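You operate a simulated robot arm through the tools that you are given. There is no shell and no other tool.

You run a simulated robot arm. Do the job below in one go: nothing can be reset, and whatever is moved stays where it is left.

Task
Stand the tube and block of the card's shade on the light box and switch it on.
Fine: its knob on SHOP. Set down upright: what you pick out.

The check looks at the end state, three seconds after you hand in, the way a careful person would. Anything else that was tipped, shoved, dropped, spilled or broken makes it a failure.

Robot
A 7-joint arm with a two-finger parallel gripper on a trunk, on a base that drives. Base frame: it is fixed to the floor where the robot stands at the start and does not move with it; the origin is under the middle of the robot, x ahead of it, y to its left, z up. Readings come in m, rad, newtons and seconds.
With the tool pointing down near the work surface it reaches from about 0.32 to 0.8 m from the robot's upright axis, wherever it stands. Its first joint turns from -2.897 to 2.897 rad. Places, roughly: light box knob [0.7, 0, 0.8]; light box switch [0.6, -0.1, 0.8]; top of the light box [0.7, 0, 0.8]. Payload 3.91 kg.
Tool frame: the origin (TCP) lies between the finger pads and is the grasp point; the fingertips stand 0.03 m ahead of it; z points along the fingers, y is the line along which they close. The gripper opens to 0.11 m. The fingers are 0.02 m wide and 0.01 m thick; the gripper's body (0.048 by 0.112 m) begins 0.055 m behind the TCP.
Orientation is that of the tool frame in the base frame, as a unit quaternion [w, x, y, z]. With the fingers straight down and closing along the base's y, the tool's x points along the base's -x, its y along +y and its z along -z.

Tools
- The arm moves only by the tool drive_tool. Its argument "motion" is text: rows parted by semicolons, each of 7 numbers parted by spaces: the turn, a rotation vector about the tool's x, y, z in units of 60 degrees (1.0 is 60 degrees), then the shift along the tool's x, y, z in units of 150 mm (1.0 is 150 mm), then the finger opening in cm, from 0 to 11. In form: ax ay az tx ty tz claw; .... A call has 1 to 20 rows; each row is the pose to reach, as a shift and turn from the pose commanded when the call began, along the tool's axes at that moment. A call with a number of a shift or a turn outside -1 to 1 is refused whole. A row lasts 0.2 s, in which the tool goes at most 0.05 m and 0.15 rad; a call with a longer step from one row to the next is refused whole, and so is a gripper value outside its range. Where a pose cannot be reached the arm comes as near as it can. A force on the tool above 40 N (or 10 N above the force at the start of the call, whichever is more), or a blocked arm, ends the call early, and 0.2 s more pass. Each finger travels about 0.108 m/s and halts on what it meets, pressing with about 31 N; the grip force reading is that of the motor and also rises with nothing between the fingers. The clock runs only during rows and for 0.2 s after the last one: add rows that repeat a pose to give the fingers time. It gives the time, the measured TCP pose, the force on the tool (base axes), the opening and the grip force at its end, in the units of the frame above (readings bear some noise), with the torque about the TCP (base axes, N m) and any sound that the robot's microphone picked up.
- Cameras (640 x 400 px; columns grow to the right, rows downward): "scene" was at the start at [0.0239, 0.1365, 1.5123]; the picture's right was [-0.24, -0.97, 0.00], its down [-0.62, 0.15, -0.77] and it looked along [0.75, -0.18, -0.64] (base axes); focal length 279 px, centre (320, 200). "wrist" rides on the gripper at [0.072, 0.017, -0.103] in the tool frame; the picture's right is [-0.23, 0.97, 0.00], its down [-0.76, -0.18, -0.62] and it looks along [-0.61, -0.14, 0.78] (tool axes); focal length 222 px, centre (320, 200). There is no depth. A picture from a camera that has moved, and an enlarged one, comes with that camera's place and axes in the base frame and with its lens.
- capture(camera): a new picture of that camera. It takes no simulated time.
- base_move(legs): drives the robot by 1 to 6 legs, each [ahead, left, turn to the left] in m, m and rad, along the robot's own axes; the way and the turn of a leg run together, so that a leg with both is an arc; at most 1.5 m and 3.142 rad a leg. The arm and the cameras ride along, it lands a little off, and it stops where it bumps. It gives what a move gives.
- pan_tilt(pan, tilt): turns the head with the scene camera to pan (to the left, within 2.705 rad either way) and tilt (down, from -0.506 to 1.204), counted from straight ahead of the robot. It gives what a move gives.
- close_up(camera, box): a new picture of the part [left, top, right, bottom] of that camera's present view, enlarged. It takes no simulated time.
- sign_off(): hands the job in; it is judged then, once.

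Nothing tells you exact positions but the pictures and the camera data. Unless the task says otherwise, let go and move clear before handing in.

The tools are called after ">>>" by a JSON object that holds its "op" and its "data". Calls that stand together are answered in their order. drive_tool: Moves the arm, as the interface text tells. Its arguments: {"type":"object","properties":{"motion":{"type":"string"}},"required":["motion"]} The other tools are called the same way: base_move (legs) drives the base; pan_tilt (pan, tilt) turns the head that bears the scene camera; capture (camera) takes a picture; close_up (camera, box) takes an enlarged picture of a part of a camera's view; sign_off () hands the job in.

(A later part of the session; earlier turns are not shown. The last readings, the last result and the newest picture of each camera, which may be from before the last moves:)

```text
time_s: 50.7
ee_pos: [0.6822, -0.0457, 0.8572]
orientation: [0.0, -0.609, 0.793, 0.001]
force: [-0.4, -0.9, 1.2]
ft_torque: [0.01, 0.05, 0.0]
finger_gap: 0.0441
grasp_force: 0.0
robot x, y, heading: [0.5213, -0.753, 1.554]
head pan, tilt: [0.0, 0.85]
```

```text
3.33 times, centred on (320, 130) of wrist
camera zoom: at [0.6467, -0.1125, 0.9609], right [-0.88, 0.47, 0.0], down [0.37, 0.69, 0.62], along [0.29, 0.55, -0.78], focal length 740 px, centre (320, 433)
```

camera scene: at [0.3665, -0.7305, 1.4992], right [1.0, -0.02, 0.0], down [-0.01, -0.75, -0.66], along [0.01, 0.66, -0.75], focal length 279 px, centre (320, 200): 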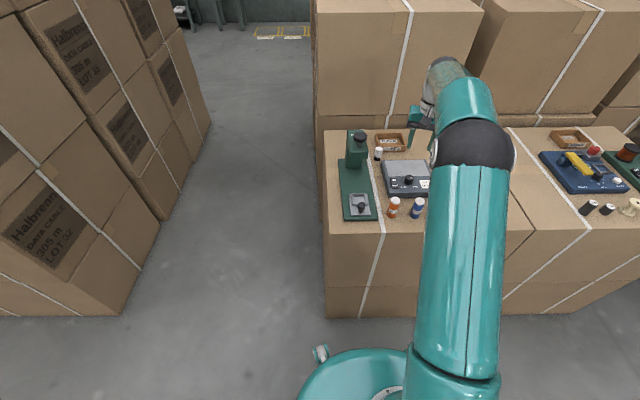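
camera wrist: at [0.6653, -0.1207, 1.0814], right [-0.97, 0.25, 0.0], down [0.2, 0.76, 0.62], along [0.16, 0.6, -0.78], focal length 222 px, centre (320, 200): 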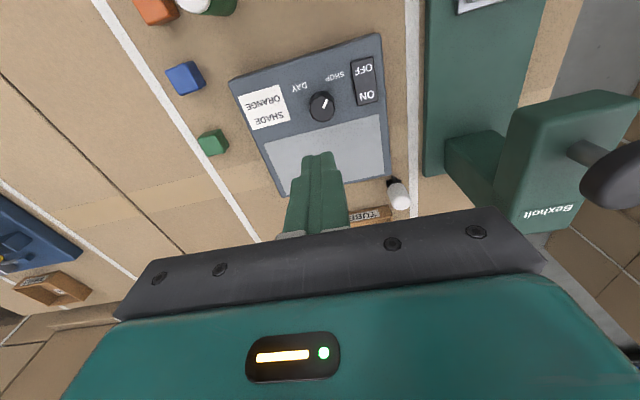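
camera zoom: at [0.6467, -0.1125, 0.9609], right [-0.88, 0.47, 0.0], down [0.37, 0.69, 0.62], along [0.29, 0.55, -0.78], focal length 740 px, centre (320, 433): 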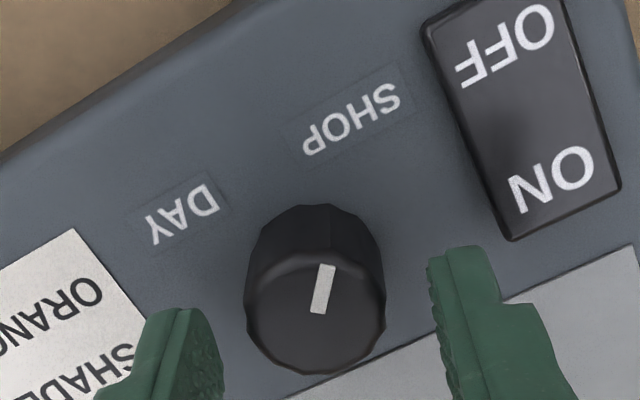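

Well centred. I'll lower the last 14 mm, close, and turn 4° more.

>>> {"op": "drive_tool", "data": {"motion": "0 0 0 0 -0.006 0.05 4.4; 0 0 0 0 -0.006 0.09 4.4; 0 0 0 0 -0.006 0.09 3.4; 0 0 0 0 -0.006 0.09 2.4; 0 0 0 0 -0.006 0.09 2; 0 0 0 0 -0.006 0.09 2; 0 0 0.035 0 -0.006 0.09 2; 0 0 0.07 0 -0.006 0.09 2; 0 0 0.07 0 -0.006 0.09 2"}}

>>> {"op": "drive_tool", "data": {"motion": "0 0 0 0 0 0 3; 0 0 0 0 0 0 4.4; 0 0 0 0 0 0 4.4; 0 0 0 0 0 -0.15 4.4; 0 0 0 0 0 -0.4 4.4; 0 0 0 0 0 -0.65 4.4; 0 0 0 0 0 -0.9 4.4; 0 0 0 0 0 -0.9 4.4"}}

>>> {"op": "close_up", "data": {"camera": "wrist", "box": [260, 50, 390, 130]}}

>>> {"op": "close_up", "data": {"camera": "wrist", "box": [290, 80, 350, 130]}}

>>> {"op": "close_up", "data": {"camera": "scene", "box": [375, 150, 475, 225]}}

```text
time_s: 52.7
ee_pos: [0.6832, -0.0459, 0.8455]
orientation: [0.0, -0.579, 0.815, 0.0]
force: [-1.6, 0.2, 2.6]
ft_torque: [-0.02, 0.0, 0.52]
finger_gap: 0.0275
grasp_force: 44.8
robot x, y, heading: [0.5201, -0.7511, 1.551]
head pan, tilt: [0.0, 0.85]
```

```text
time_s: 54.5
ee_pos: [0.6841, -0.0479, 0.9797]
orientation: [0.0, -0.579, 0.816, 0.0]
force: [-0.3, -1.2, 0.9]
ft_torque: [-0.01, -0.03, 0.02]
finger_gap: 0.0439
grasp_force: 0.0
robot x, y, heading: [0.5233, -0.7533, 1.553]
head pan, tilt: [0.0, 0.85]
```

```text
4.92 times, centred on (325, 90) of wrist
camera zoom: at [0.6423, -0.1105, 1.0833], right [-0.84, 0.54, 0.0], down [0.42, 0.66, 0.62], along [0.33, 0.53, -0.78], focal length 1094 px, centre (295, 742)
```

zoom: 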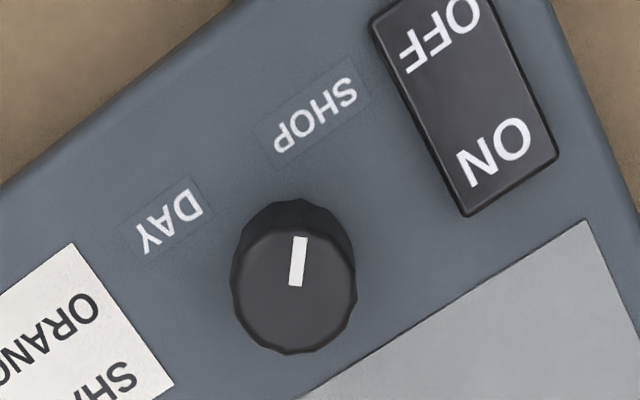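

```text
8.00 times, centred on (320, 105) of wrist
camera zoom: at [0.6423, -0.1105, 1.0833], right [-0.84, 0.54, 0.0], down [0.42, 0.66, 0.62], along [0.33, 0.53, -0.78], focal length 1777 px, centre (320, 960)
```

zoom: 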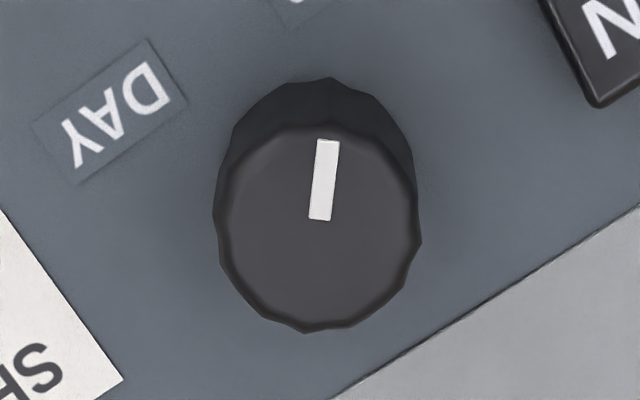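

```text
5.33 times, centred on (425, 188) of scene
camera zoom: at [0.3665, -0.7305, 1.4992], right [1.0, -0.02, 0.0], down [-0.01, -0.75, -0.66], along [0.01, 0.66, -0.75], focal length 1490 px, centre (-240, 267)
```

zoom: 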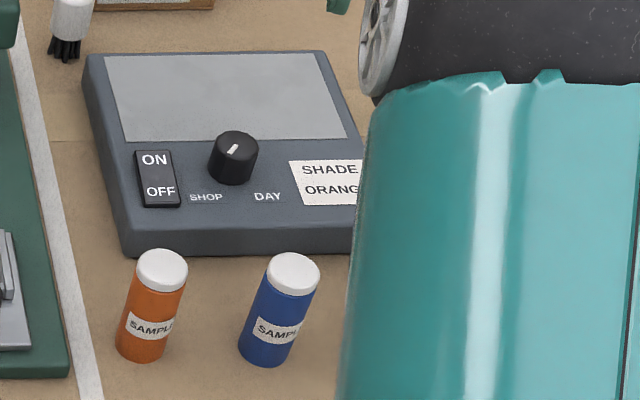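

The last turn met a firm stop with 0.5 N·m of torque, so the knob is at the SHOP end of its travel. Next is the switch: I'll close the fingers and hover over its ON end.

>>> {"op": "drive_tool", "data": {"motion": "0 0 0 0.035 0.11 0 3; 0 0 0 0.07 0.22 0 1; 0 0 0 0.105 0.331 0 0; 0 0 0 0.105 0.331 0.25 0; 0 0 0 0.105 0.331 0.5 0; 0 0 0 0.105 0.331 0.7 0; 0 0 0 0.105 0.331 0.7 0"}}

>>> {"op": "capture", "data": {"camera": "wrist"}}

>>> {"op": "close_up", "data": {"camera": "wrist", "box": [250, 70, 390, 190]}}

>>> {"op": "close_up", "data": {"camera": "scene", "box": [335, 120, 435, 215]}}

```text
time_s: 56.1
ee_pos: [0.6331, -0.0445, 0.8749]
orientation: [0.0, -0.579, 0.815, 0.0]
force: [0.0, 0.5, 0.3]
ft_torque: [0.02, 0.0, -0.01]
finger_gap: 0.0
grasp_force: 30.8
robot x, y, heading: [0.5224, -0.7491, 1.553]
head pan, tilt: [0.0, 0.85]
```

```text
taken
camera wrist: at [0.5924, -0.108, 0.9787], right [-0.84, 0.54, 0.0], down [0.42, 0.66, 0.62], along [0.33, 0.53, -0.78], focal length 222 px, centre (320, 200)
```

wrist: 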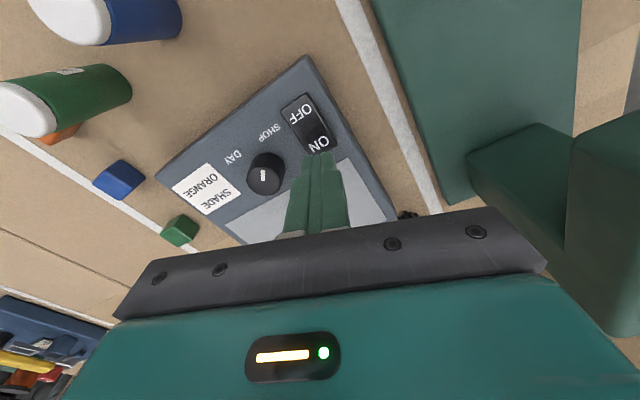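

```text
3.33 times, centred on (320, 130) of wrist
camera zoom: at [0.5924, -0.108, 0.9787], right [-0.84, 0.54, 0.0], down [0.42, 0.66, 0.62], along [0.33, 0.53, -0.78], focal length 740 px, centre (320, 433)
```

zoom: 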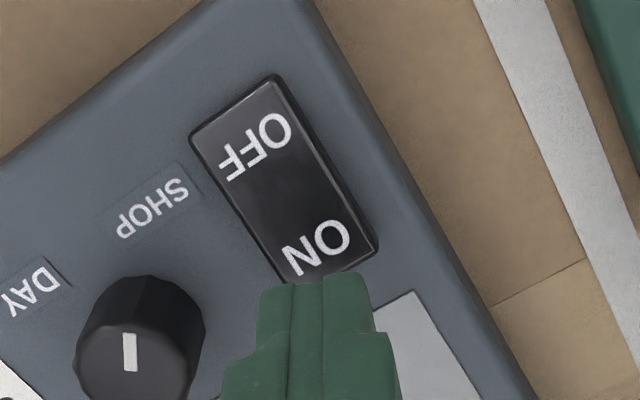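

```text
4.21 times, centred on (385, 168) of scene
camera zoom: at [0.3667, -0.7297, 1.4992], right [1.0, -0.02, 0.0], down [-0.01, -0.75, -0.66], along [0.01, 0.66, -0.75], focal length 1176 px, centre (46, 337)
```

zoom: 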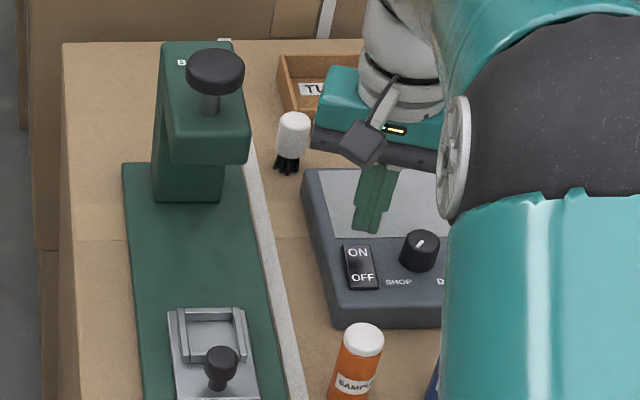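

The fingertips are straight above the ON legend. I'll press down gently in small steps.

>>> {"op": "drive_tool", "data": {"motion": "0 0 0 0 0 0.06 0; 0 0 0 0 0 0.11 0; 0 0 0 0 0 0.14 0; 0 0 0 0 0 0.16 0; 0 0 0 0 0 0.18 0; 0 0 0 0 0 0.2 0"}}

>>> {"op": "close_up", "data": {"camera": "wrist", "box": [250, 70, 390, 190]}}

>>> {"op": "close_up", "data": {"camera": "scene", "box": [375, 150, 435, 205]}}

```text
time_s: 57.5
ee_pos: [0.6316, -0.0462, 0.8488]
orientation: [0.002, -0.579, 0.815, 0.002]
force: [-1.7, -0.9, 28.8]
ft_torque: [-0.32, -0.05, 0.0]
finger_gap: 0.0
grasp_force: 30.8
robot x, y, heading: [0.523, -0.75, 1.551]
head pan, tilt: [0.0, 0.85]
```

```text
3.33 times, centred on (320, 130) of wrist
camera zoom: at [0.591, -0.1091, 0.9513], right [-0.84, 0.54, 0.0], down [0.42, 0.66, 0.63], along [0.33, 0.53, -0.78], focal length 740 px, centre (320, 433)
```

zoom: 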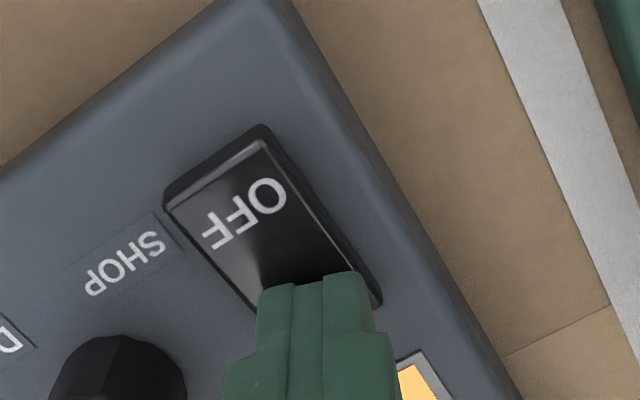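

```text
7.27 times, centred on (405, 178) of scene
camera zoom: at [0.3663, -0.7312, 1.4992], right [1.0, -0.02, 0.0], down [-0.01, -0.75, -0.66], along [0.01, 0.66, -0.75], focal length 2032 px, centre (-298, 364)
```

zoom: 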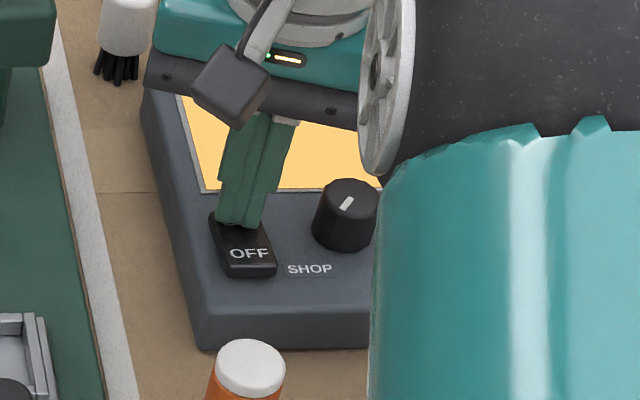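

The panel is lit, so the switch is on. I'll rise clear and confirm it stays on.

>>> {"op": "drive_tool", "data": {"motion": "0 0 0 0 0 -0.1 0; 0 0 0 0 0 -0.35 0; 0 0 0 0 0 -0.65 0; 0 0 0 0 0 -0.95 0; 0 0 0 0.08 -0.25 -1 0; 0 0 0 0.16 -0.5 -1 2; 0 0 0 0.23 -0.75 -1 4; 0 0 0 0.28 -0.95 -1 5.5; 0 0 0 0.28 -0.95 -1 6"}}

>>> {"op": "drive_tool", "data": {"motion": "0 0 -0.1 0.05 -0.2 0 6; 0 0 -0.2 0.1 -0.4 0 6; 0 0 -0.32 0.113 -0.51 0.1 6; 0 0 -0.32 0.113 -0.51 0.1 6; 0 0 -0.32 0.113 -0.51 0.1 6"}}

>>> {"op": "capture", "data": {"camera": "wrist"}}

>>> {"op": "capture", "data": {"camera": "scene"}}

```text
time_s: 59.5
ee_pos: [0.7534, -0.1325, 0.9942]
orientation: [0.0, -0.579, 0.815, 0.0]
force: [1.3, 0.5, -0.7]
ft_torque: [0.05, 0.03, -0.01]
finger_gap: 0.0597
grasp_force: 0.0
robot x, y, heading: [0.5237, -0.75, 1.553]
head pan, tilt: [0.0, 0.85]
```

```text
time_s: 60.7
ee_pos: [0.8175, -0.1734, 0.98]
orientation: [0.0, -0.707, 0.708, 0.0]
force: [0.5, 0.3, -0.3]
ft_torque: [-0.04, 0.03, -0.01]
finger_gap: 0.0598
grasp_force: 0.1
robot x, y, heading: [0.519, -0.7572, 1.552]
head pan, tilt: [0.0, 0.85]
```

```text
taken
camera wrist: at [0.7998, -0.2461, 1.0833], right [-0.97, 0.23, 0.0], down [0.18, 0.76, 0.62], along [0.14, 0.61, -0.78], focal length 222 px, centre (320, 200)
```

wrist: 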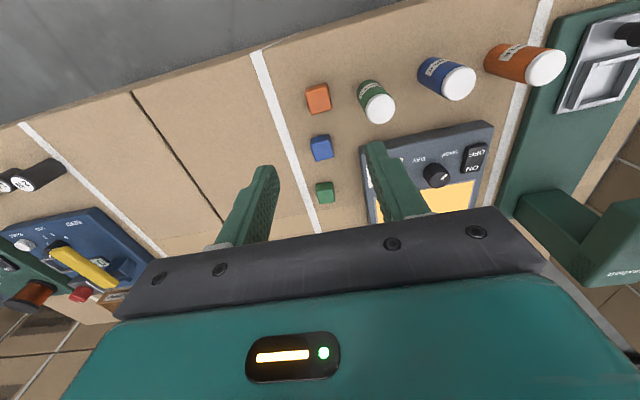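

```text
taken
camera scene: at [0.3667, -0.7298, 1.4992], right [1.0, -0.02, 0.0], down [-0.01, -0.75, -0.66], along [0.01, 0.66, -0.75], focal length 279 px, centre (320, 200)
```

scene: 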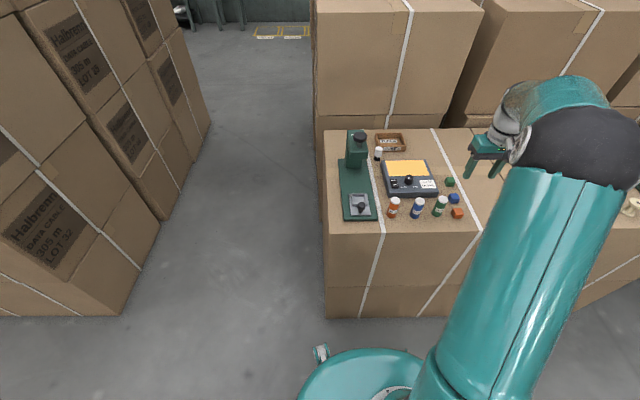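

The light box stays lit and the switch shows ON. The gripper is now above the orange block, so I'll zoom in to align with its faces.

>>> {"op": "close_up", "data": {"camera": "wrist", "box": [280, 65, 400, 145]}}

>>> {"op": "close_up", "data": {"camera": "scene", "box": [375, 150, 475, 225]}}

```text
5.00 times, centred on (340, 105) of wrist
camera zoom: at [0.7998, -0.2461, 1.0833], right [-0.97, 0.23, 0.0], down [0.18, 0.76, 0.62], along [0.14, 0.61, -0.78], focal length 1111 px, centre (220, 675)
```

zoom: 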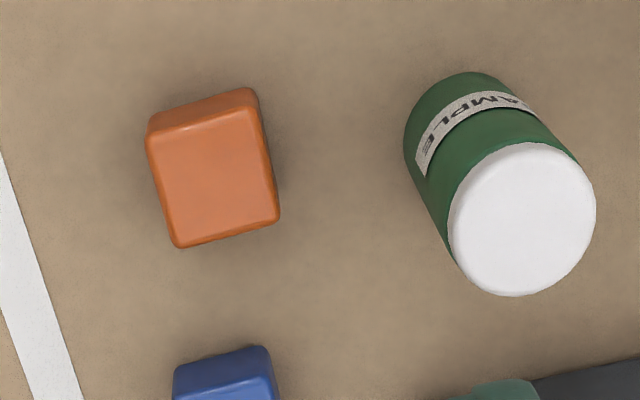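

```text
5.33 times, centred on (425, 188) of scene
camera zoom: at [0.3667, -0.7298, 1.4992], right [1.0, -0.02, 0.0], down [-0.01, -0.75, -0.66], along [0.01, 0.66, -0.75], focal length 1490 px, centre (-240, 267)
```

zoom: 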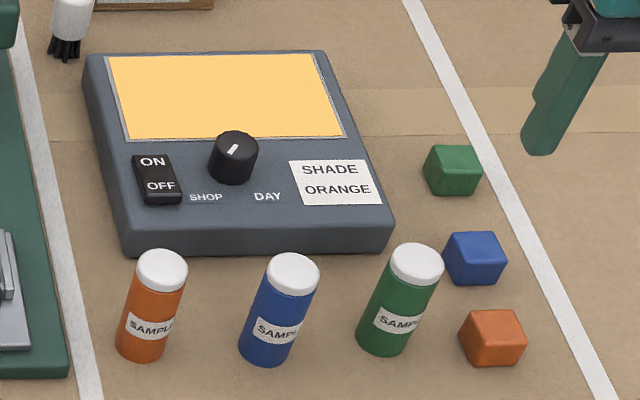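

The block is centred under the gripper and square to it, about 25 mm on a side. I'll lower with a 4.6 cm opening, which keeps clear of the green tube.

>>> {"op": "drive_tool", "data": {"motion": "0 0 0 0.007 -0.005 0.2 4.6; 0 0 0 0.007 -0.005 0.4 4.6; 0 0 0 0.007 -0.005 0.6 4.6; 0 0 0 0.007 -0.005 0.8 4.6; 0 0 0 0.007 -0.005 0.95 4.6; 0 0 0 0.007 -0.005 0.95 4.6"}}

>>> {"op": "close_up", "data": {"camera": "wrist", "box": [230, 60, 420, 190]}}

>>> {"op": "close_up", "data": {"camera": "scene", "box": [425, 170, 485, 225]}}

```text
time_s: 62.1
ee_pos: [0.8203, -0.1749, 0.8366]
orientation: [0.0, 0.707, -0.707, 0.0]
force: [0.1, 0.4, 0.0]
ft_torque: [-0.02, 0.01, -0.01]
finger_gap: 0.0457
grasp_force: 0.0
robot x, y, heading: [0.5186, -0.751, 1.556]
head pan, tilt: [0.0, 0.85]
```

```text
3.08 times, centred on (325, 125) of wrist
camera zoom: at [0.8015, -0.2482, 0.9399], right [-0.97, 0.23, 0.0], down [0.18, 0.76, 0.62], along [0.14, 0.61, -0.78], focal length 684 px, centre (305, 431)
```

zoom: 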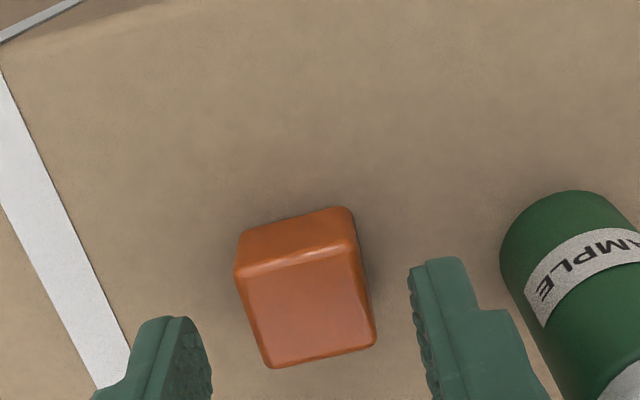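

```text
7.27 times, centred on (455, 198) of scene
camera zoom: at [0.3667, -0.7296, 1.4992], right [1.0, -0.02, 0.0], down [-0.01, -0.75, -0.66], along [0.01, 0.66, -0.75], focal length 2032 px, centre (-662, 218)
```

zoom: 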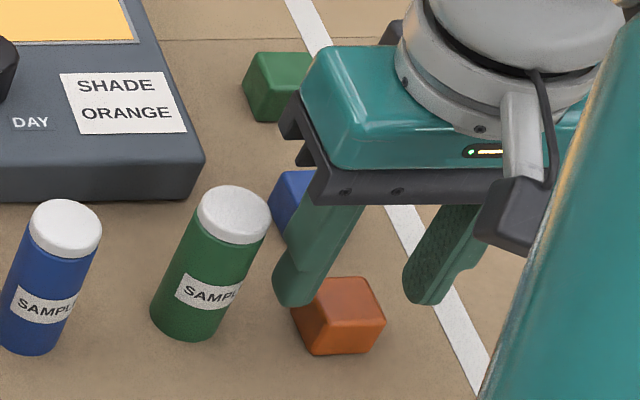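

Both fingers straddle the block with clear margins. I'll lower in small steps.

>>> {"op": "drive_tool", "data": {"motion": "0 0 0 0 0 0.06 4.6; 0 0 0 0 0 0.11 4.6; 0 0 0 0 0 0.14 4.6; 0 0 0 0 0 0.16 4.6; 0 0 0 0 0 0.16 4.6"}}

>>> {"op": "close_up", "data": {"camera": "wrist", "box": [230, 80, 420, 200]}}

>>> {"op": "close_up", "data": {"camera": "scene", "box": [435, 185, 485, 230]}}

```text
time_s: 63.3
ee_pos: [0.8192, -0.175, 0.8124]
orientation: [-0.001, 0.707, -0.707, 0.0]
force: [0.6, 0.7, 0.0]
ft_torque: [-0.02, -0.02, 0.02]
finger_gap: 0.0464
grasp_force: 0.1
robot x, y, heading: [0.5204, -0.7521, 1.554]
head pan, tilt: [0.0, 0.85]
```

```text
3.33 times, centred on (325, 140) of wrist
camera zoom: at [0.8022, -0.2477, 0.9158], right [-0.97, 0.23, 0.0], down [0.18, 0.76, 0.62], along [0.14, 0.61, -0.78], focal length 740 px, centre (303, 400)
```

zoom: 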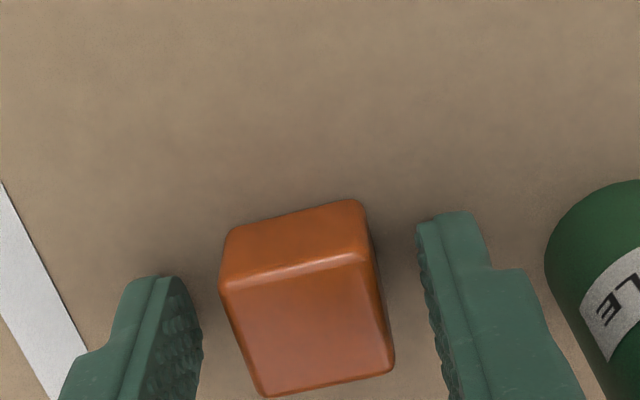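

```text
8.89 times, centred on (460, 208) of scene
camera zoom: at [0.3666, -0.7301, 1.4992], right [1.0, -0.02, 0.0], down [-0.01, -0.75, -0.66], along [0.01, 0.66, -0.75], focal length 2483 px, centre (-924, 133)
```

zoom: 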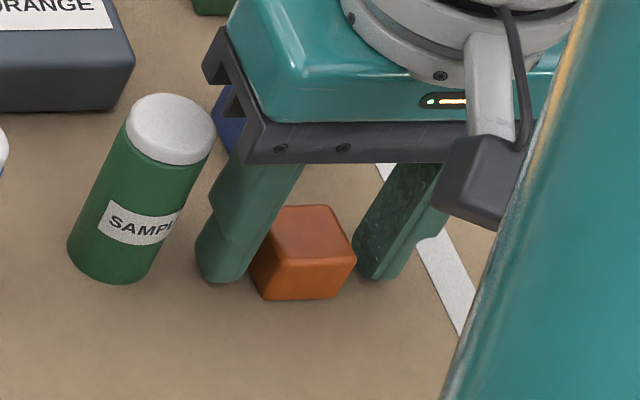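

The tips sit alongside the block and above the table. I'll go 3 mm lower, close, then lift a little.

>>> {"op": "drive_tool", "data": {"motion": "0 0 0 0 0.006 0.02 4.6; 0 0 0 0 0.006 0.02 4; 0 0 0 0 0.006 0.02 3; 0 0 0 0 0.006 0.02 2; 0 0 0 0 0.006 0.02 1.5; 0 0 0 0 0.006 0.02 1.5; 0 0 0 0 0.006 0.02 1.5"}}

>>> {"op": "close_up", "data": {"camera": "wrist", "box": [230, 80, 420, 200]}}

```text
time_s: 64.9
ee_pos: [0.8174, -0.174, 0.8102]
orientation: [-0.001, -0.707, 0.707, -0.001]
force: [-2.8, 0.7, 5.6]
ft_torque: [-0.09, 0.13, -0.05]
finger_gap: 0.0267
grasp_force: 30.9
robot x, y, heading: [0.522, -0.7489, 1.553]
head pan, tilt: [0.0, 0.85]
```

```text
3.33 times, centred on (325, 140) of wrist
camera zoom: at [0.8005, -0.2472, 0.9133], right [-0.97, 0.23, 0.0], down [0.18, 0.76, 0.62], along [0.14, 0.61, -0.78], focal length 740 px, centre (303, 400)
```

zoom: 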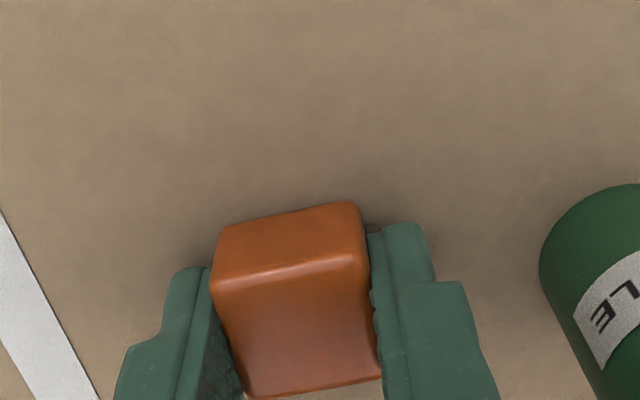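

I'm holding the block, which is 26.7 mm wide, with the table at about z 0.779. I'll lift it straight up and check.

>>> {"op": "drive_tool", "data": {"motion": "0 0 0 0 0 -0.1 1.5; 0 0 0 0 0 -0.3 1.5; 0 0 0 0 0 -0.5 1.5; 0 0 0 0 0 -0.7 1.5; 0 0 0 0 0 -0.85 1.5; 0 0 0 0 0 -0.93 1.5; 0 0 0 0 0 -0.93 1.5"}}

>>> {"op": "capture", "data": {"camera": "wrist"}}

>>> {"op": "capture", "data": {"camera": "scene"}}

```text
time_s: 66.5
ee_pos: [0.8174, -0.1752, 0.9497]
orientation: [0.0, 0.707, -0.707, 0.0]
force: [0.6, 0.8, -0.4]
ft_torque: [0.02, 0.01, 0.01]
finger_gap: 0.0267
grasp_force: 30.8
robot x, y, heading: [0.5249, -0.7531, 1.554]
head pan, tilt: [0.0, 0.85]
```

```text
taken
camera wrist: at [0.8005, -0.2485, 1.0529], right [-0.97, 0.23, 0.0], down [0.18, 0.76, 0.62], along [0.14, 0.61, -0.78], focal length 222 px, centre (320, 200)
```

wrist: 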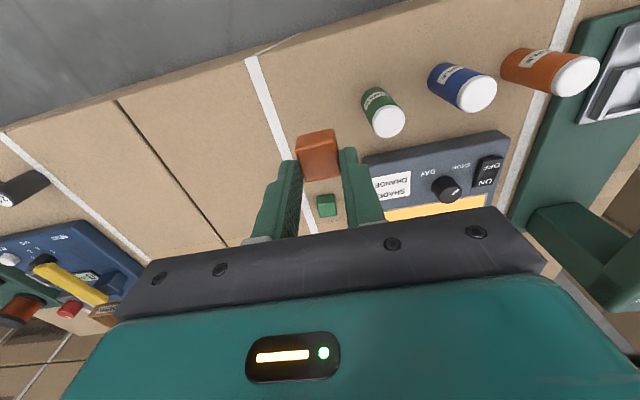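

```text
taken
camera scene: at [0.3665, -0.7301, 1.4992], right [1.0, -0.02, 0.0], down [-0.01, -0.75, -0.66], along [0.01, 0.66, -0.75], focal length 279 px, centre (320, 200)
```

scene: 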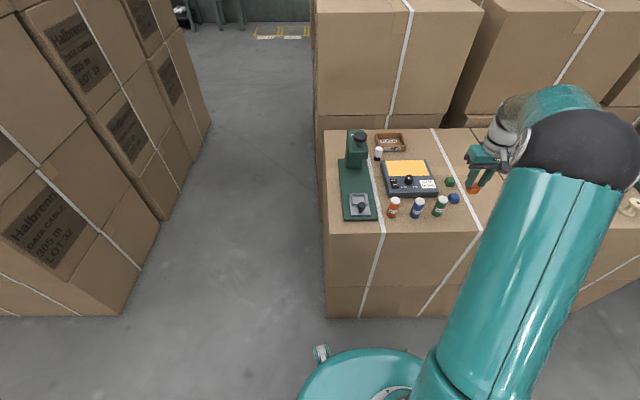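

The block is held squarely. I'll carry it over to the lit panel.

>>> {"op": "drive_tool", "data": {"motion": "0 0 0 -0.15 0.08 0 1.5; 0 0 0 -0.35 0.18 0 1.5; 0 0 0 -0.55 0.28 0 1.5; 0 0 0 -0.75 0.39 0 1.5; 0 0 0 -0.9 0.47 0 1.5; 0 0 0 -0.98 0.51 0 1.5; 0 0 0 -0.98 0.51 0 1.5"}}

>>> {"op": "drive_tool", "data": {"motion": "0 0 0 -0.1 0.05 0 1.5; 0 0 0 -0.2 0.1 0.1 1.5; 0 0 0 -0.24 0.11 0.2 1.5; 0 0 0 -0.24 0.11 0.3 1.5; 0 0 0 -0.24 0.11 0.3 1.5"}}

>>> {"op": "capture", "data": {"camera": "wrist"}}

>>> {"op": "close_up", "data": {"camera": "scene", "box": [340, 120, 480, 225]}}

```text
time_s: 68.1
ee_pos: [0.7425, -0.026, 0.9499]
orientation: [0.0, 0.707, -0.707, 0.001]
force: [-0.4, 0.2, -0.3]
ft_torque: [0.02, -0.02, 0.02]
finger_gap: 0.0266
grasp_force: 31.1
robot x, y, heading: [0.5222, -0.7513, 1.553]
head pan, tilt: [0.0, 0.85]
```

```text
time_s: 69.3
ee_pos: [0.7252, 0.0096, 0.9042]
orientation: [0.0, -0.707, 0.708, 0.0]
force: [0.1, -0.1, -0.3]
ft_torque: [0.0, 0.0, -0.01]
finger_gap: 0.0265
grasp_force: 31.0
robot x, y, heading: [0.5219, -0.7503, 1.555]
head pan, tilt: [0.0, 0.85]
```

```text
taken
camera wrist: at [0.7073, -0.0638, 1.0071], right [-0.97, 0.23, 0.0], down [0.18, 0.76, 0.62], along [0.14, 0.61, -0.78], focal length 222 px, centre (320, 200)
```

wrist: 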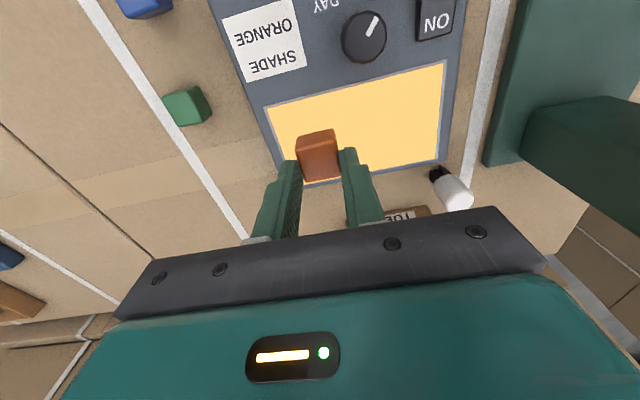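

```text
3.81 times, centred on (410, 172) of scene
camera zoom: at [0.3666, -0.7301, 1.4992], right [1.0, -0.02, 0.0], down [-0.01, -0.75, -0.66], along [0.01, 0.66, -0.75], focal length 1064 px, centre (-23, 305)
```

zoom: 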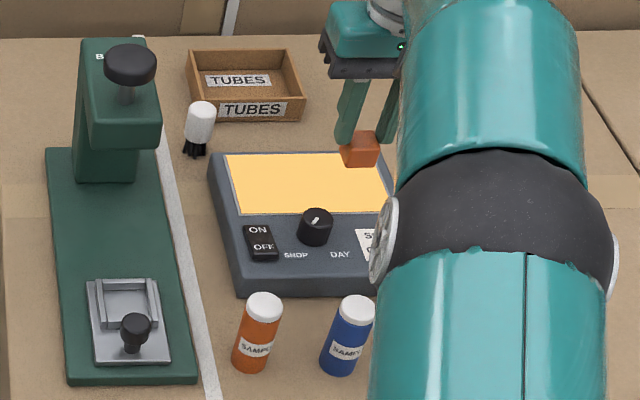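

The block hovers over the right part of the panel. I'll lower it in small steps until it touches.

>>> {"op": "drive_tool", "data": {"motion": "0 0 0 0 0 0.12 1.5; 0 0 0 0 0 0.22 1.5; 0 0 0 0 0 0.3 1.5; 0 0 0 0 0 0.35 1.5; 0 0 0 0 0 0.38 1.5; 0 0 0 0 0 0.4 1.5; 0 0 0 0 0 0.41 1.5; 0 0 0 0 0 0.41 1.5"}}

>>> {"op": "close_up", "data": {"camera": "wrist", "box": [230, 60, 420, 200]}}

>>> {"op": "close_up", "data": {"camera": "scene", "box": [390, 140, 450, 190]}}

```text
time_s: 71.1
ee_pos: [0.7255, 0.01, 0.8434]
orientation: [0.0, 0.707, -0.707, 0.0]
force: [2.5, 3.5, 26.3]
ft_torque: [0.13, -0.06, -0.01]
finger_gap: 0.0268
grasp_force: 31.1
robot x, y, heading: [0.5219, -0.7529, 1.553]
head pan, tilt: [0.0, 0.85]
```

```text
2.86 times, centred on (325, 130) of wrist
camera zoom: at [0.7077, -0.0649, 0.9466], right [-0.97, 0.23, 0.0], down [0.18, 0.76, 0.62], along [0.14, 0.61, -0.78], focal length 635 px, centre (306, 400)
```

zoom: 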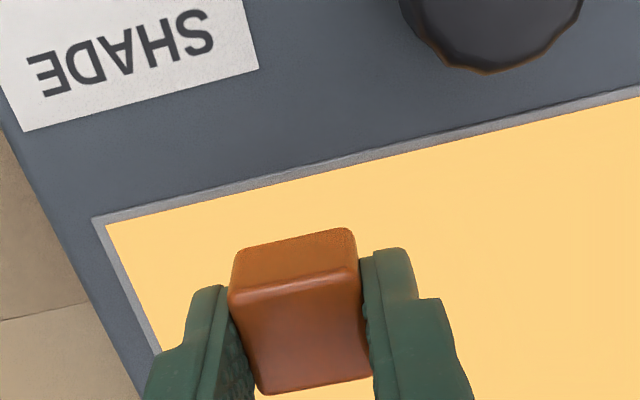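

```text
8.00 times, centred on (420, 165) of scene
camera zoom: at [0.3665, -0.7305, 1.4992], right [1.0, -0.02, 0.0], down [-0.01, -0.75, -0.66], along [0.01, 0.66, -0.75], focal length 2235 px, centre (-480, 480)
```

zoom: 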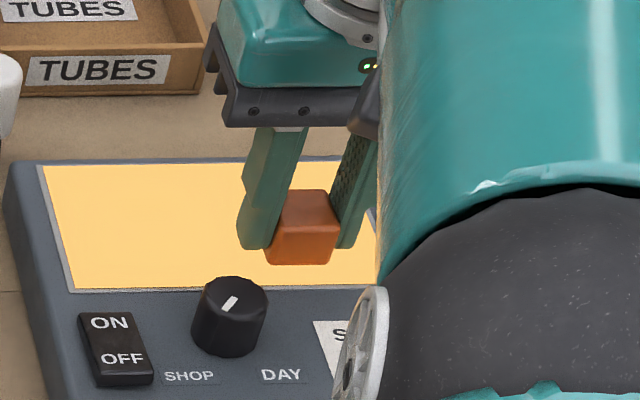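

The block is resting on the panel at 26 N. I'll ease off the pressure, open, and rise straight up.

>>> {"op": "drive_tool", "data": {"motion": "0 0 0 0 0 -0.015 1.5; 0 0 0 0 0 -0.015 2.6; 0 0 0 0 0 -0.015 3.2; 0 0 0 0 0 -0.015 4.4; 0 0 0 0 0 -0.015 4.6; 0 0 0 0 0 -0.1 4.6; 0 0 0 0 0 -0.3 4.6; 0 0 0 0 0 -0.55 4.6; 0 0 0 0 0 -0.8 4.6; 0 0 0 0 0 -0.95 4.6; 0 0 0 0 0 -0.95 4.6"}}

>>> {"op": "capture", "data": {"camera": "wrist"}}

>>> {"op": "close_up", "data": {"camera": "scene", "box": [340, 120, 480, 225]}}

```text
time_s: 73.5
ee_pos: [0.725, 0.0025, 0.9858]
orientation: [0.0, -0.707, 0.708, 0.0]
force: [0.1, 0.6, 0.3]
ft_torque: [0.05, -0.03, -0.03]
finger_gap: 0.0458
grasp_force: 0.1
out of reach, approached as far as the arm can: row 10, 11
robot x, y, heading: [0.5208, -0.75, 1.554]
head pan, tilt: [0.0, 0.85]
```

```text
taken
camera wrist: at [0.7078, -0.07, 1.0887], right [-0.97, 0.23, 0.0], down [0.18, 0.76, 0.62], along [0.14, 0.61, -0.78], focal length 222 px, centre (320, 200)
```

wrist: 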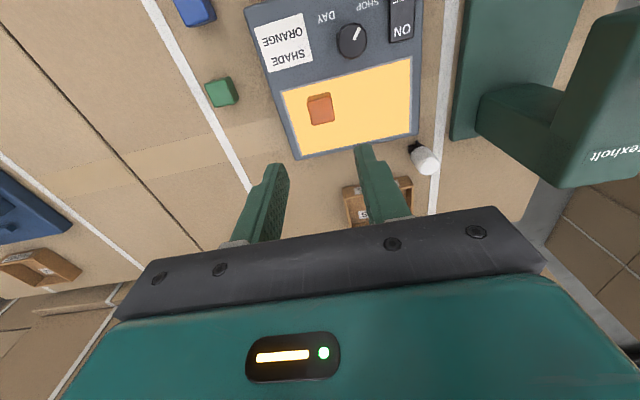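

```text
3.81 times, centred on (410, 172) of scene
camera zoom: at [0.3663, -0.7312, 1.4991], right [1.0, -0.02, 0.0], down [-0.01, -0.75, -0.66], along [0.01, 0.66, -0.75], focal length 1064 px, centre (-23, 305)
```

zoom: 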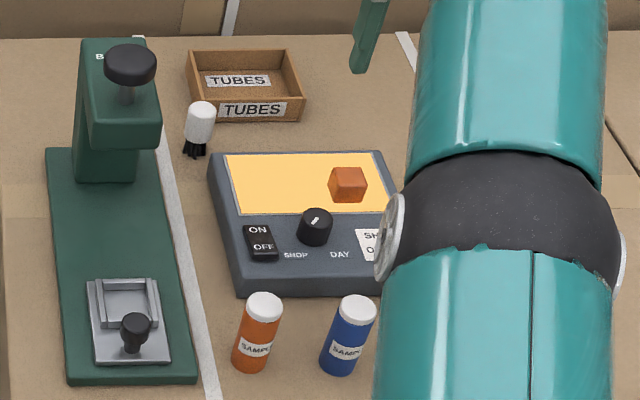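

The block stands on the lit panel. Next I'll take the gripper over to the orange tube.

>>> {"op": "drive_tool", "data": {"motion": "0 0 0 0.2 0.13 0 4.6; 0 0 0 0.4 0.26 0 4.6; 0 0 0 0.6 0.4 0 4.6; 0 0 0 0.8 0.53 0 4.6; 0 0 0 0.98 0.66 0 4.6; 0 0 0 0.98 0.66 0 4.6"}}

>>> {"op": "capture", "data": {"camera": "wrist"}}

```text
time_s: 74.9
ee_pos: [0.6258, -0.143, 0.9837]
orientation: [0.0, -0.707, 0.707, 0.001]
force: [-0.3, -0.5, 0.2]
ft_torque: [0.02, -0.04, 0.03]
finger_gap: 0.0459
grasp_force: 0.1
robot x, y, heading: [0.5247, -0.7499, 1.555]
head pan, tilt: [0.0, 0.85]
```

```text
taken
camera wrist: at [0.6084, -0.2157, 1.0869], right [-0.97, 0.23, 0.0], down [0.18, 0.76, 0.62], along [0.14, 0.61, -0.78], focal length 222 px, centre (320, 200)
```

wrist: 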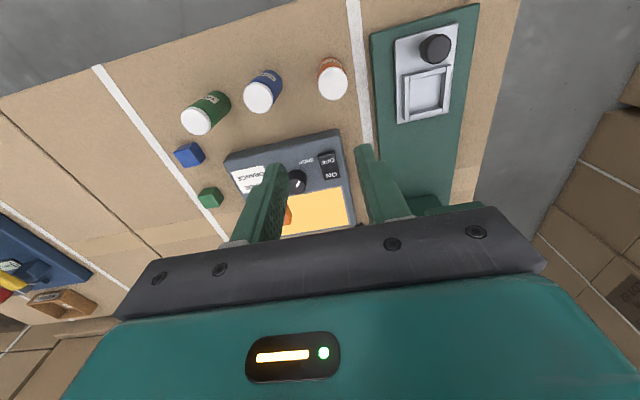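

The tube's cap is at about (0.607, -0.168). I'll move over it and check alignment.

>>> {"op": "drive_tool", "data": {"motion": "0 0 0 0.08 0.06 0 4.8; 0 0 0 0.164 0.125 0.1 4.8; 0 0 0 0.164 0.125 0.3 4.8; 0 0 0 0.164 0.125 0.35 4.8; 0 0 0 0.164 0.125 0.35 4.8"}}

>>> {"op": "capture", "data": {"camera": "wrist"}}

>>> {"op": "close_up", "data": {"camera": "wrist", "box": [240, 60, 400, 180]}}

>>> {"op": "close_up", "data": {"camera": "scene", "box": [340, 140, 440, 225]}}

```text
time_s: 76.1
ee_pos: [0.6094, -0.1665, 0.9316]
orientation: [0.0, -0.707, 0.707, 0.0]
force: [0.7, 0.8, 0.0]
ft_torque: [-0.05, 0.01, 0.02]
finger_gap: 0.0479
grasp_force: 0.1
robot x, y, heading: [0.5232, -0.7508, 1.553]
head pan, tilt: [0.0, 0.85]
```

```text
taken
camera wrist: at [0.5912, -0.2398, 1.0343], right [-0.97, 0.23, 0.0], down [0.18, 0.76, 0.62], along [0.14, 0.61, -0.78], focal length 222 px, centre (320, 200)
```

wrist: 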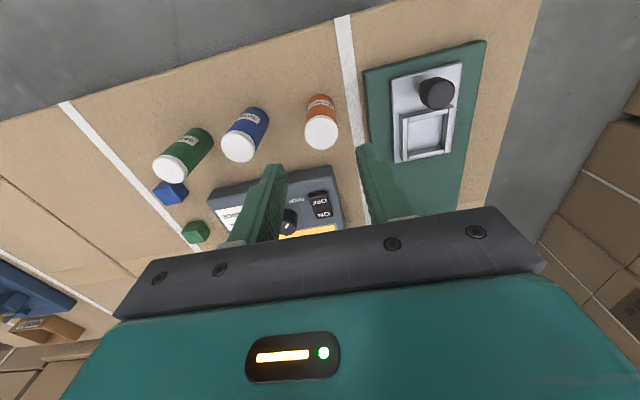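

```text
3.33 times, centred on (320, 120) of wrist
camera zoom: at [0.5912, -0.2398, 1.0343], right [-0.97, 0.23, 0.0], down [0.18, 0.76, 0.62], along [0.14, 0.61, -0.78], focal length 740 px, centre (320, 467)
```

zoom: 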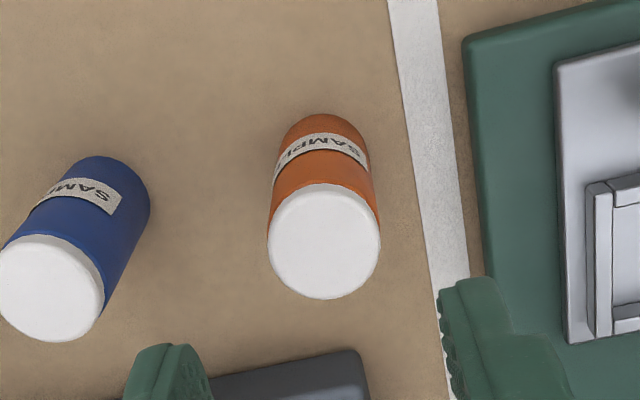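

```text
4.71 times, centred on (390, 182) of scene
camera zoom: at [0.3666, -0.7297, 1.4992], right [1.0, -0.02, 0.0], down [-0.01, -0.75, -0.66], along [0.01, 0.66, -0.75], focal length 1315 px, centre (-9, 282)
```

zoom: 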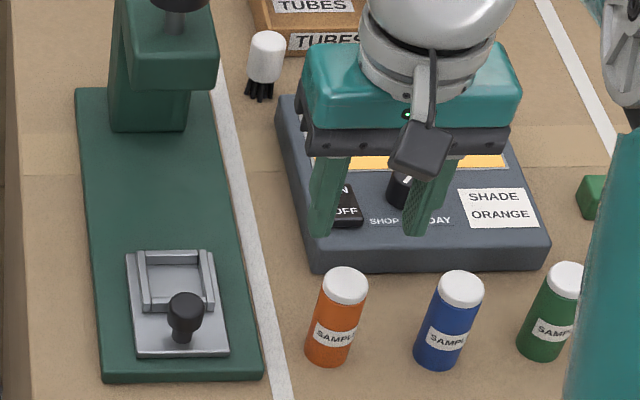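

The tube cap is centred within a millimetre. I'll lower around it, keeping the tips clear of the table.

>>> {"op": "drive_tool", "data": {"motion": "0 0 0 -0.002 0.004 0.2 4.8; 0 0 0 -0.002 0.004 0.38 4.8; 0 0 0 -0.002 0.004 0.52 4.8; 0 0 0 -0.002 0.004 0.62 4.8; 0 0 0 -0.002 0.004 0.69 4.8; 0 0 0 -0.002 0.004 0.69 4.8"}}

>>> {"op": "close_up", "data": {"camera": "wrist", "box": [230, 80, 410, 220]}}

>>> {"op": "close_up", "data": {"camera": "scene", "box": [370, 165, 430, 225]}}

```text
time_s: 77.5
ee_pos: [0.6086, -0.1657, 0.8262]
orientation: [0.001, 0.707, -0.707, 0.001]
force: [0.0, 0.9, -0.3]
ft_torque: [-0.04, -0.02, -0.02]
finger_gap: 0.0481
grasp_force: 0.1
robot x, y, heading: [0.5206, -0.7486, 1.55]
head pan, tilt: [0.0, 0.85]
```

```text
2.86 times, centred on (320, 150) of wrist
camera zoom: at [0.5905, -0.239, 0.93], right [-0.97, 0.23, 0.0], down [0.18, 0.76, 0.62], along [0.14, 0.61, -0.78], focal length 635 px, centre (320, 343)
```

zoom: 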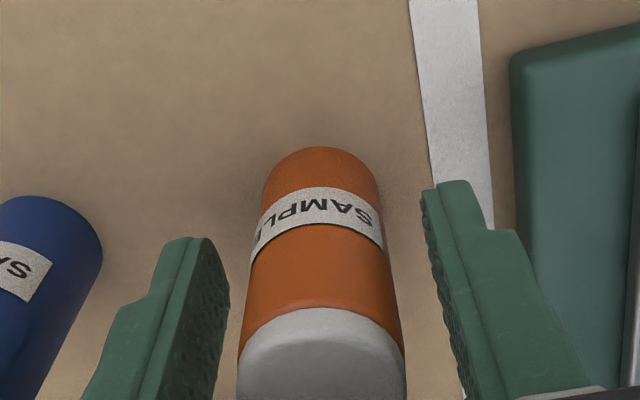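

```text
6.67 times, centred on (400, 195) of scene
camera zoom: at [0.3666, -0.7297, 1.4992], right [1.0, -0.02, 0.0], down [-0.01, -0.75, -0.66], along [0.01, 0.66, -0.75], focal length 1862 px, centre (-213, 233)
```

zoom: 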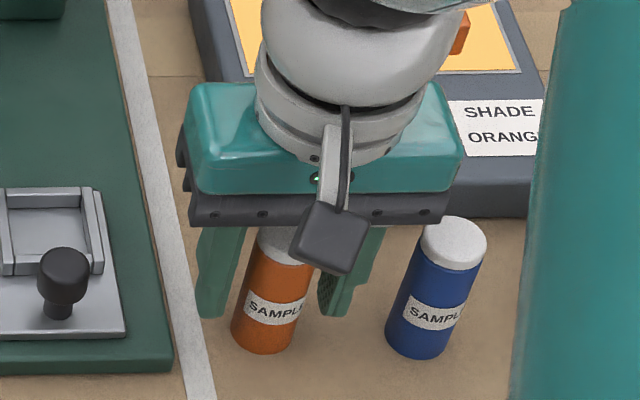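

Centred, with room on both sides. I'll close on the tube and lift a little.

>>> {"op": "drive_tool", "data": {"motion": "0 0 0 0 0 0 4; 0 0 0 0 0 0 3; 0 0 0 0 0 0 2; 0 0 0 0 0 0 1.8; 0 0 0 0 0 0 1.8; 0 0 0 0 0 0 1.8"}}

>>> {"op": "close_up", "data": {"camera": "wrist", "box": [230, 80, 410, 220]}}

```text
time_s: 78.9
ee_pos: [0.6086, -0.1661, 0.8278]
orientation: [0.0, 0.708, -0.707, 0.0]
force: [0.2, -0.7, 0.9]
ft_torque: [-0.04, 0.01, 0.01]
finger_gap: 0.0291
grasp_force: 31.1
robot x, y, heading: [0.5252, -0.7504, 1.559]
head pan, tilt: [0.0, 0.85]
```

```text
2.86 times, centred on (320, 150) of wrist
camera zoom: at [0.5905, -0.2392, 0.9303], right [-0.97, 0.23, 0.0], down [0.18, 0.76, 0.62], along [0.14, 0.61, -0.78], focal length 635 px, centre (320, 343)
```

zoom: 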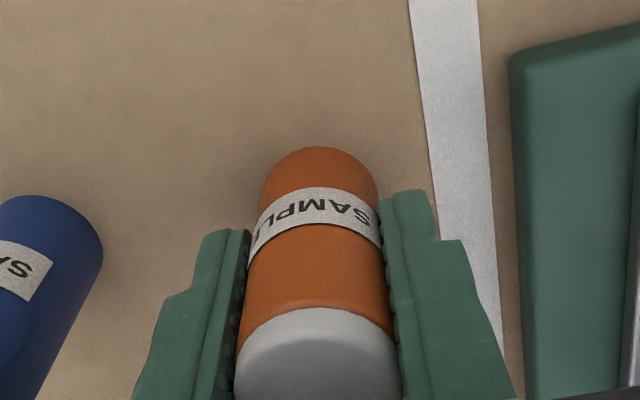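

The tube is held at 29 mm. I'll lift it straight up, then carry it to the panel's left part.

>>> {"op": "drive_tool", "data": {"motion": "0 0 0 0 0 -0.08 1.8; 0 0 0 0 0 -0.25 1.8; 0 0 0 0 0 -0.42 1.8; 0 0 0 0 0 -0.6 1.8; 0 0 0 0 0 -0.75 1.8; 0 0 0 0 0 -0.82 1.8; 0 0 0 0 0 -0.82 1.8"}}

>>> {"op": "close_up", "data": {"camera": "wrist", "box": [230, 80, 410, 220]}}

>>> {"op": "close_up", "data": {"camera": "scene", "box": [340, 120, 480, 225]}}

```text
time_s: 80.5
ee_pos: [0.6072, -0.1684, 0.952]
orientation: [0.0, -0.707, 0.707, 0.0]
force: [0.1, 0.1, -1.6]
ft_torque: [0.0, -0.04, 0.0]
finger_gap: 0.0288
grasp_force: 30.7
robot x, y, heading: [0.521, -0.7522, 1.553]
head pan, tilt: [0.0, 0.85]
```

```text
2.86 times, centred on (320, 150) of wrist
camera zoom: at [0.5897, -0.2406, 1.0547], right [-0.97, 0.23, 0.0], down [0.18, 0.76, 0.62], along [0.14, 0.61, -0.78], focal length 635 px, centre (320, 343)
```

zoom: 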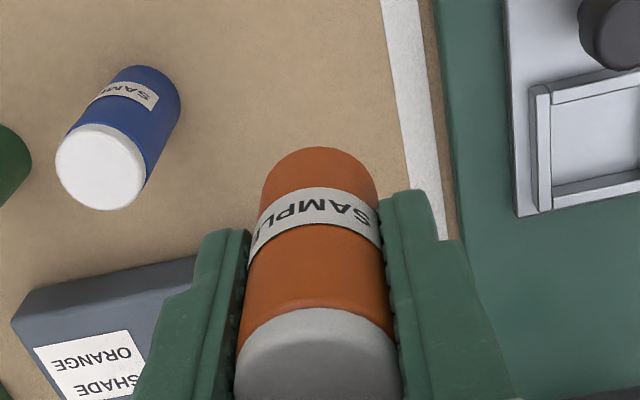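

```text
3.81 times, centred on (410, 172) of scene
camera zoom: at [0.3666, -0.7301, 1.4992], right [1.0, -0.02, 0.0], down [-0.01, -0.75, -0.66], along [0.01, 0.66, -0.75], focal length 1064 px, centre (-23, 305)
```

zoom: 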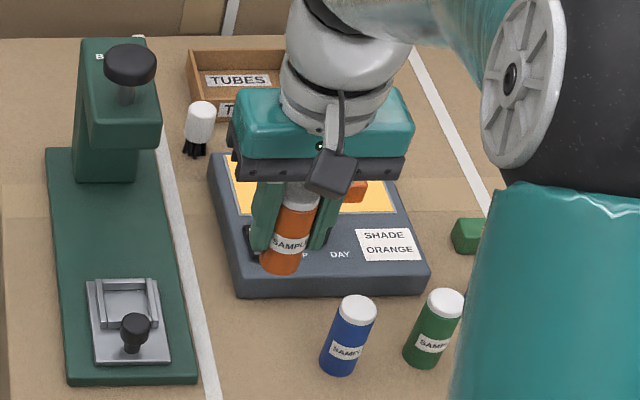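

The tube is upright in the gripper. I'll carry it over the panel, high above the knob.

>>> {"op": "drive_tool", "data": {"motion": "0 0 0 -0.1 -0.05 0 1.8; 0 0 0 -0.3 -0.12 0 1.8; 0 0 0 -0.5 -0.18 0 1.8; 0 0 0 -0.7 -0.24 0 1.8; 0 0 0 -0.87 -0.29 0 1.8; 0 0 0 -0.98 -0.315 0 1.8; 0 0 0 -0.98 -0.315 0 1.8"}}

>>> {"op": "drive_tool", "data": {"motion": "0 0 0 -0.1 0 0.05 1.8; 0 0 0 -0.2 0 0.15 1.8; 0 0 0 -0.2 0 0.28 1.8; 0 0 0 -0.2 0 0.36 1.8; 0 0 0 -0.2 0 0.36 1.8"}}

>>> {"op": "capture", "data": {"camera": "wrist"}}

>>> {"op": "close_up", "data": {"camera": "scene", "box": [340, 120, 480, 225]}}

```text
time_s: 82.1
ee_pos: [0.6541, -0.0188, 0.9499]
orientation: [0.0, 0.707, -0.707, 0.0]
force: [0.2, 0.7, -1.0]
ft_torque: [-0.05, 0.02, 0.0]
finger_gap: 0.0289
grasp_force: 30.9
robot x, y, heading: [0.5216, -0.7509, 1.551]
head pan, tilt: [0.0, 0.85]
```

```text
time_s: 83.3
ee_pos: [0.654, 0.0084, 0.897]
orientation: [0.0, 0.707, -0.707, 0.0]
force: [0.8, -0.5, -0.8]
ft_torque: [0.04, 0.01, 0.01]
finger_gap: 0.0287
grasp_force: 30.6
robot x, y, heading: [0.5183, -0.7485, 1.554]
head pan, tilt: [0.0, 0.85]
```

```text
taken
camera wrist: at [0.6361, -0.064, 0.9997], right [-0.97, 0.23, 0.0], down [0.18, 0.76, 0.62], along [0.14, 0.61, -0.78], focal length 222 px, centre (320, 200)
```

wrist: 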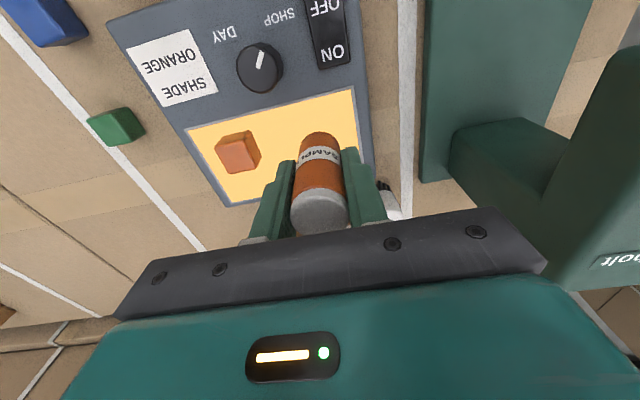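

```text
3.81 times, centred on (410, 172) of scene
camera zoom: at [0.3666, -0.7302, 1.4992], right [1.0, -0.02, 0.0], down [-0.01, -0.75, -0.66], along [0.01, 0.66, -0.75], focal length 1064 px, centre (-23, 305)
```

zoom: 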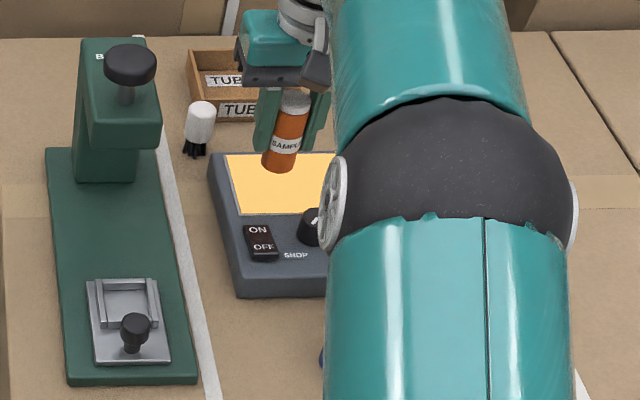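

The tube is over the panel, clear of the block and knob. I'll lower slowly until it touches.

>>> {"op": "drive_tool", "data": {"motion": "0 0 0 0 0 0.1 1.8; 0 0 0 0 0 0.16 1.8; 0 0 0 0 0 0.2 1.8; 0 0 0 0 0 0.22 1.8; 0 0 0 0 0 0.235 1.8; 0 0 0 0 0 0.245 1.8; 0 0 0 0 0 0.245 1.8"}}

>>> {"op": "close_up", "data": {"camera": "wrist", "box": [230, 60, 410, 220]}}

>>> {"op": "close_up", "data": {"camera": "scene", "box": [380, 140, 440, 190]}}

```text
time_s: 84.9
ee_pos: [0.6536, 0.0116, 0.8589]
orientation: [0.0, -0.706, 0.708, -0.001]
force: [-0.6, 0.2, -0.9]
ft_torque: [0.0, 0.01, 0.0]
finger_gap: 0.0288
grasp_force: 30.7
robot x, y, heading: [0.5215, -0.7498, 1.554]
head pan, tilt: [0.0, 0.85]
```

```text
2.50 times, centred on (320, 140) of wrist
camera zoom: at [0.6366, -0.0626, 0.9631], right [-0.97, 0.23, 0.0], down [0.18, 0.76, 0.62], along [0.14, 0.61, -0.78], focal length 555 px, centre (320, 350)
```

zoom: 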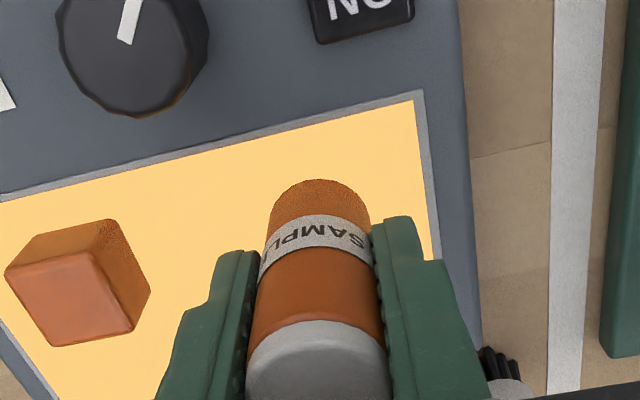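

```text
8.00 times, centred on (410, 165) of scene
camera zoom: at [0.3666, -0.73, 1.4992], right [1.0, -0.02, 0.0], down [-0.01, -0.75, -0.66], along [0.01, 0.66, -0.75], focal length 2235 px, centre (-400, 480)
```

zoom: 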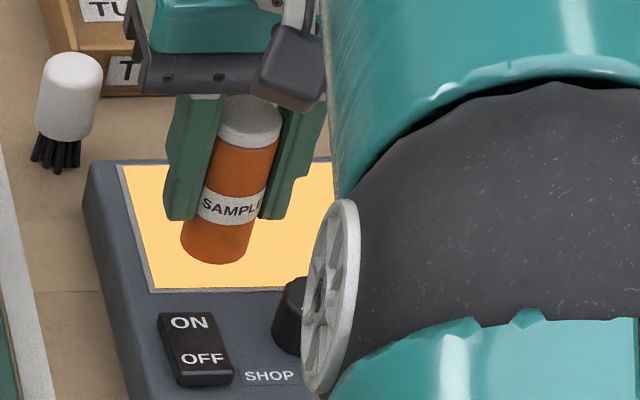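

Not touching yet. I'll go on in steps of about 1 mm.

>>> {"op": "drive_tool", "data": {"motion": "0 0 0 0 0 0.007 1.8; 0 0 0 0 0 0.014 1.8; 0 0 0 0 0 0.014 1.8"}}

```text
time_s: 85.7
ee_pos: [0.654, 0.0105, 0.8576]
orientation: [0.0, -0.707, 0.707, 0.0]
force: [-0.6, 1.2, -0.3]
ft_torque: [0.02, 0.02, 0.01]
finger_gap: 0.0289
grasp_force: 31.0
robot x, y, heading: [0.5214, -0.75, 1.552]
head pan, tilt: [0.0, 0.85]
```

>>> {"op": "drive_tool", "data": {"motion": "0 0 0 0 0 0.007 1.8; 0 0 0 0 0 0.014 1.8; 0 0 0 0 0 0.014 1.8"}}

```text
time_s: 86.5
ee_pos: [0.6544, 0.0102, 0.8575]
orientation: [-0.001, 0.707, -0.707, -0.002]
force: [-1.4, -2.5, 17.5]
ft_torque: [-0.24, 0.03, 0.03]
finger_gap: 0.0288
grasp_force: 30.6
robot x, y, heading: [0.5222, -0.7513, 1.556]
head pan, tilt: [0.0, 0.85]
```

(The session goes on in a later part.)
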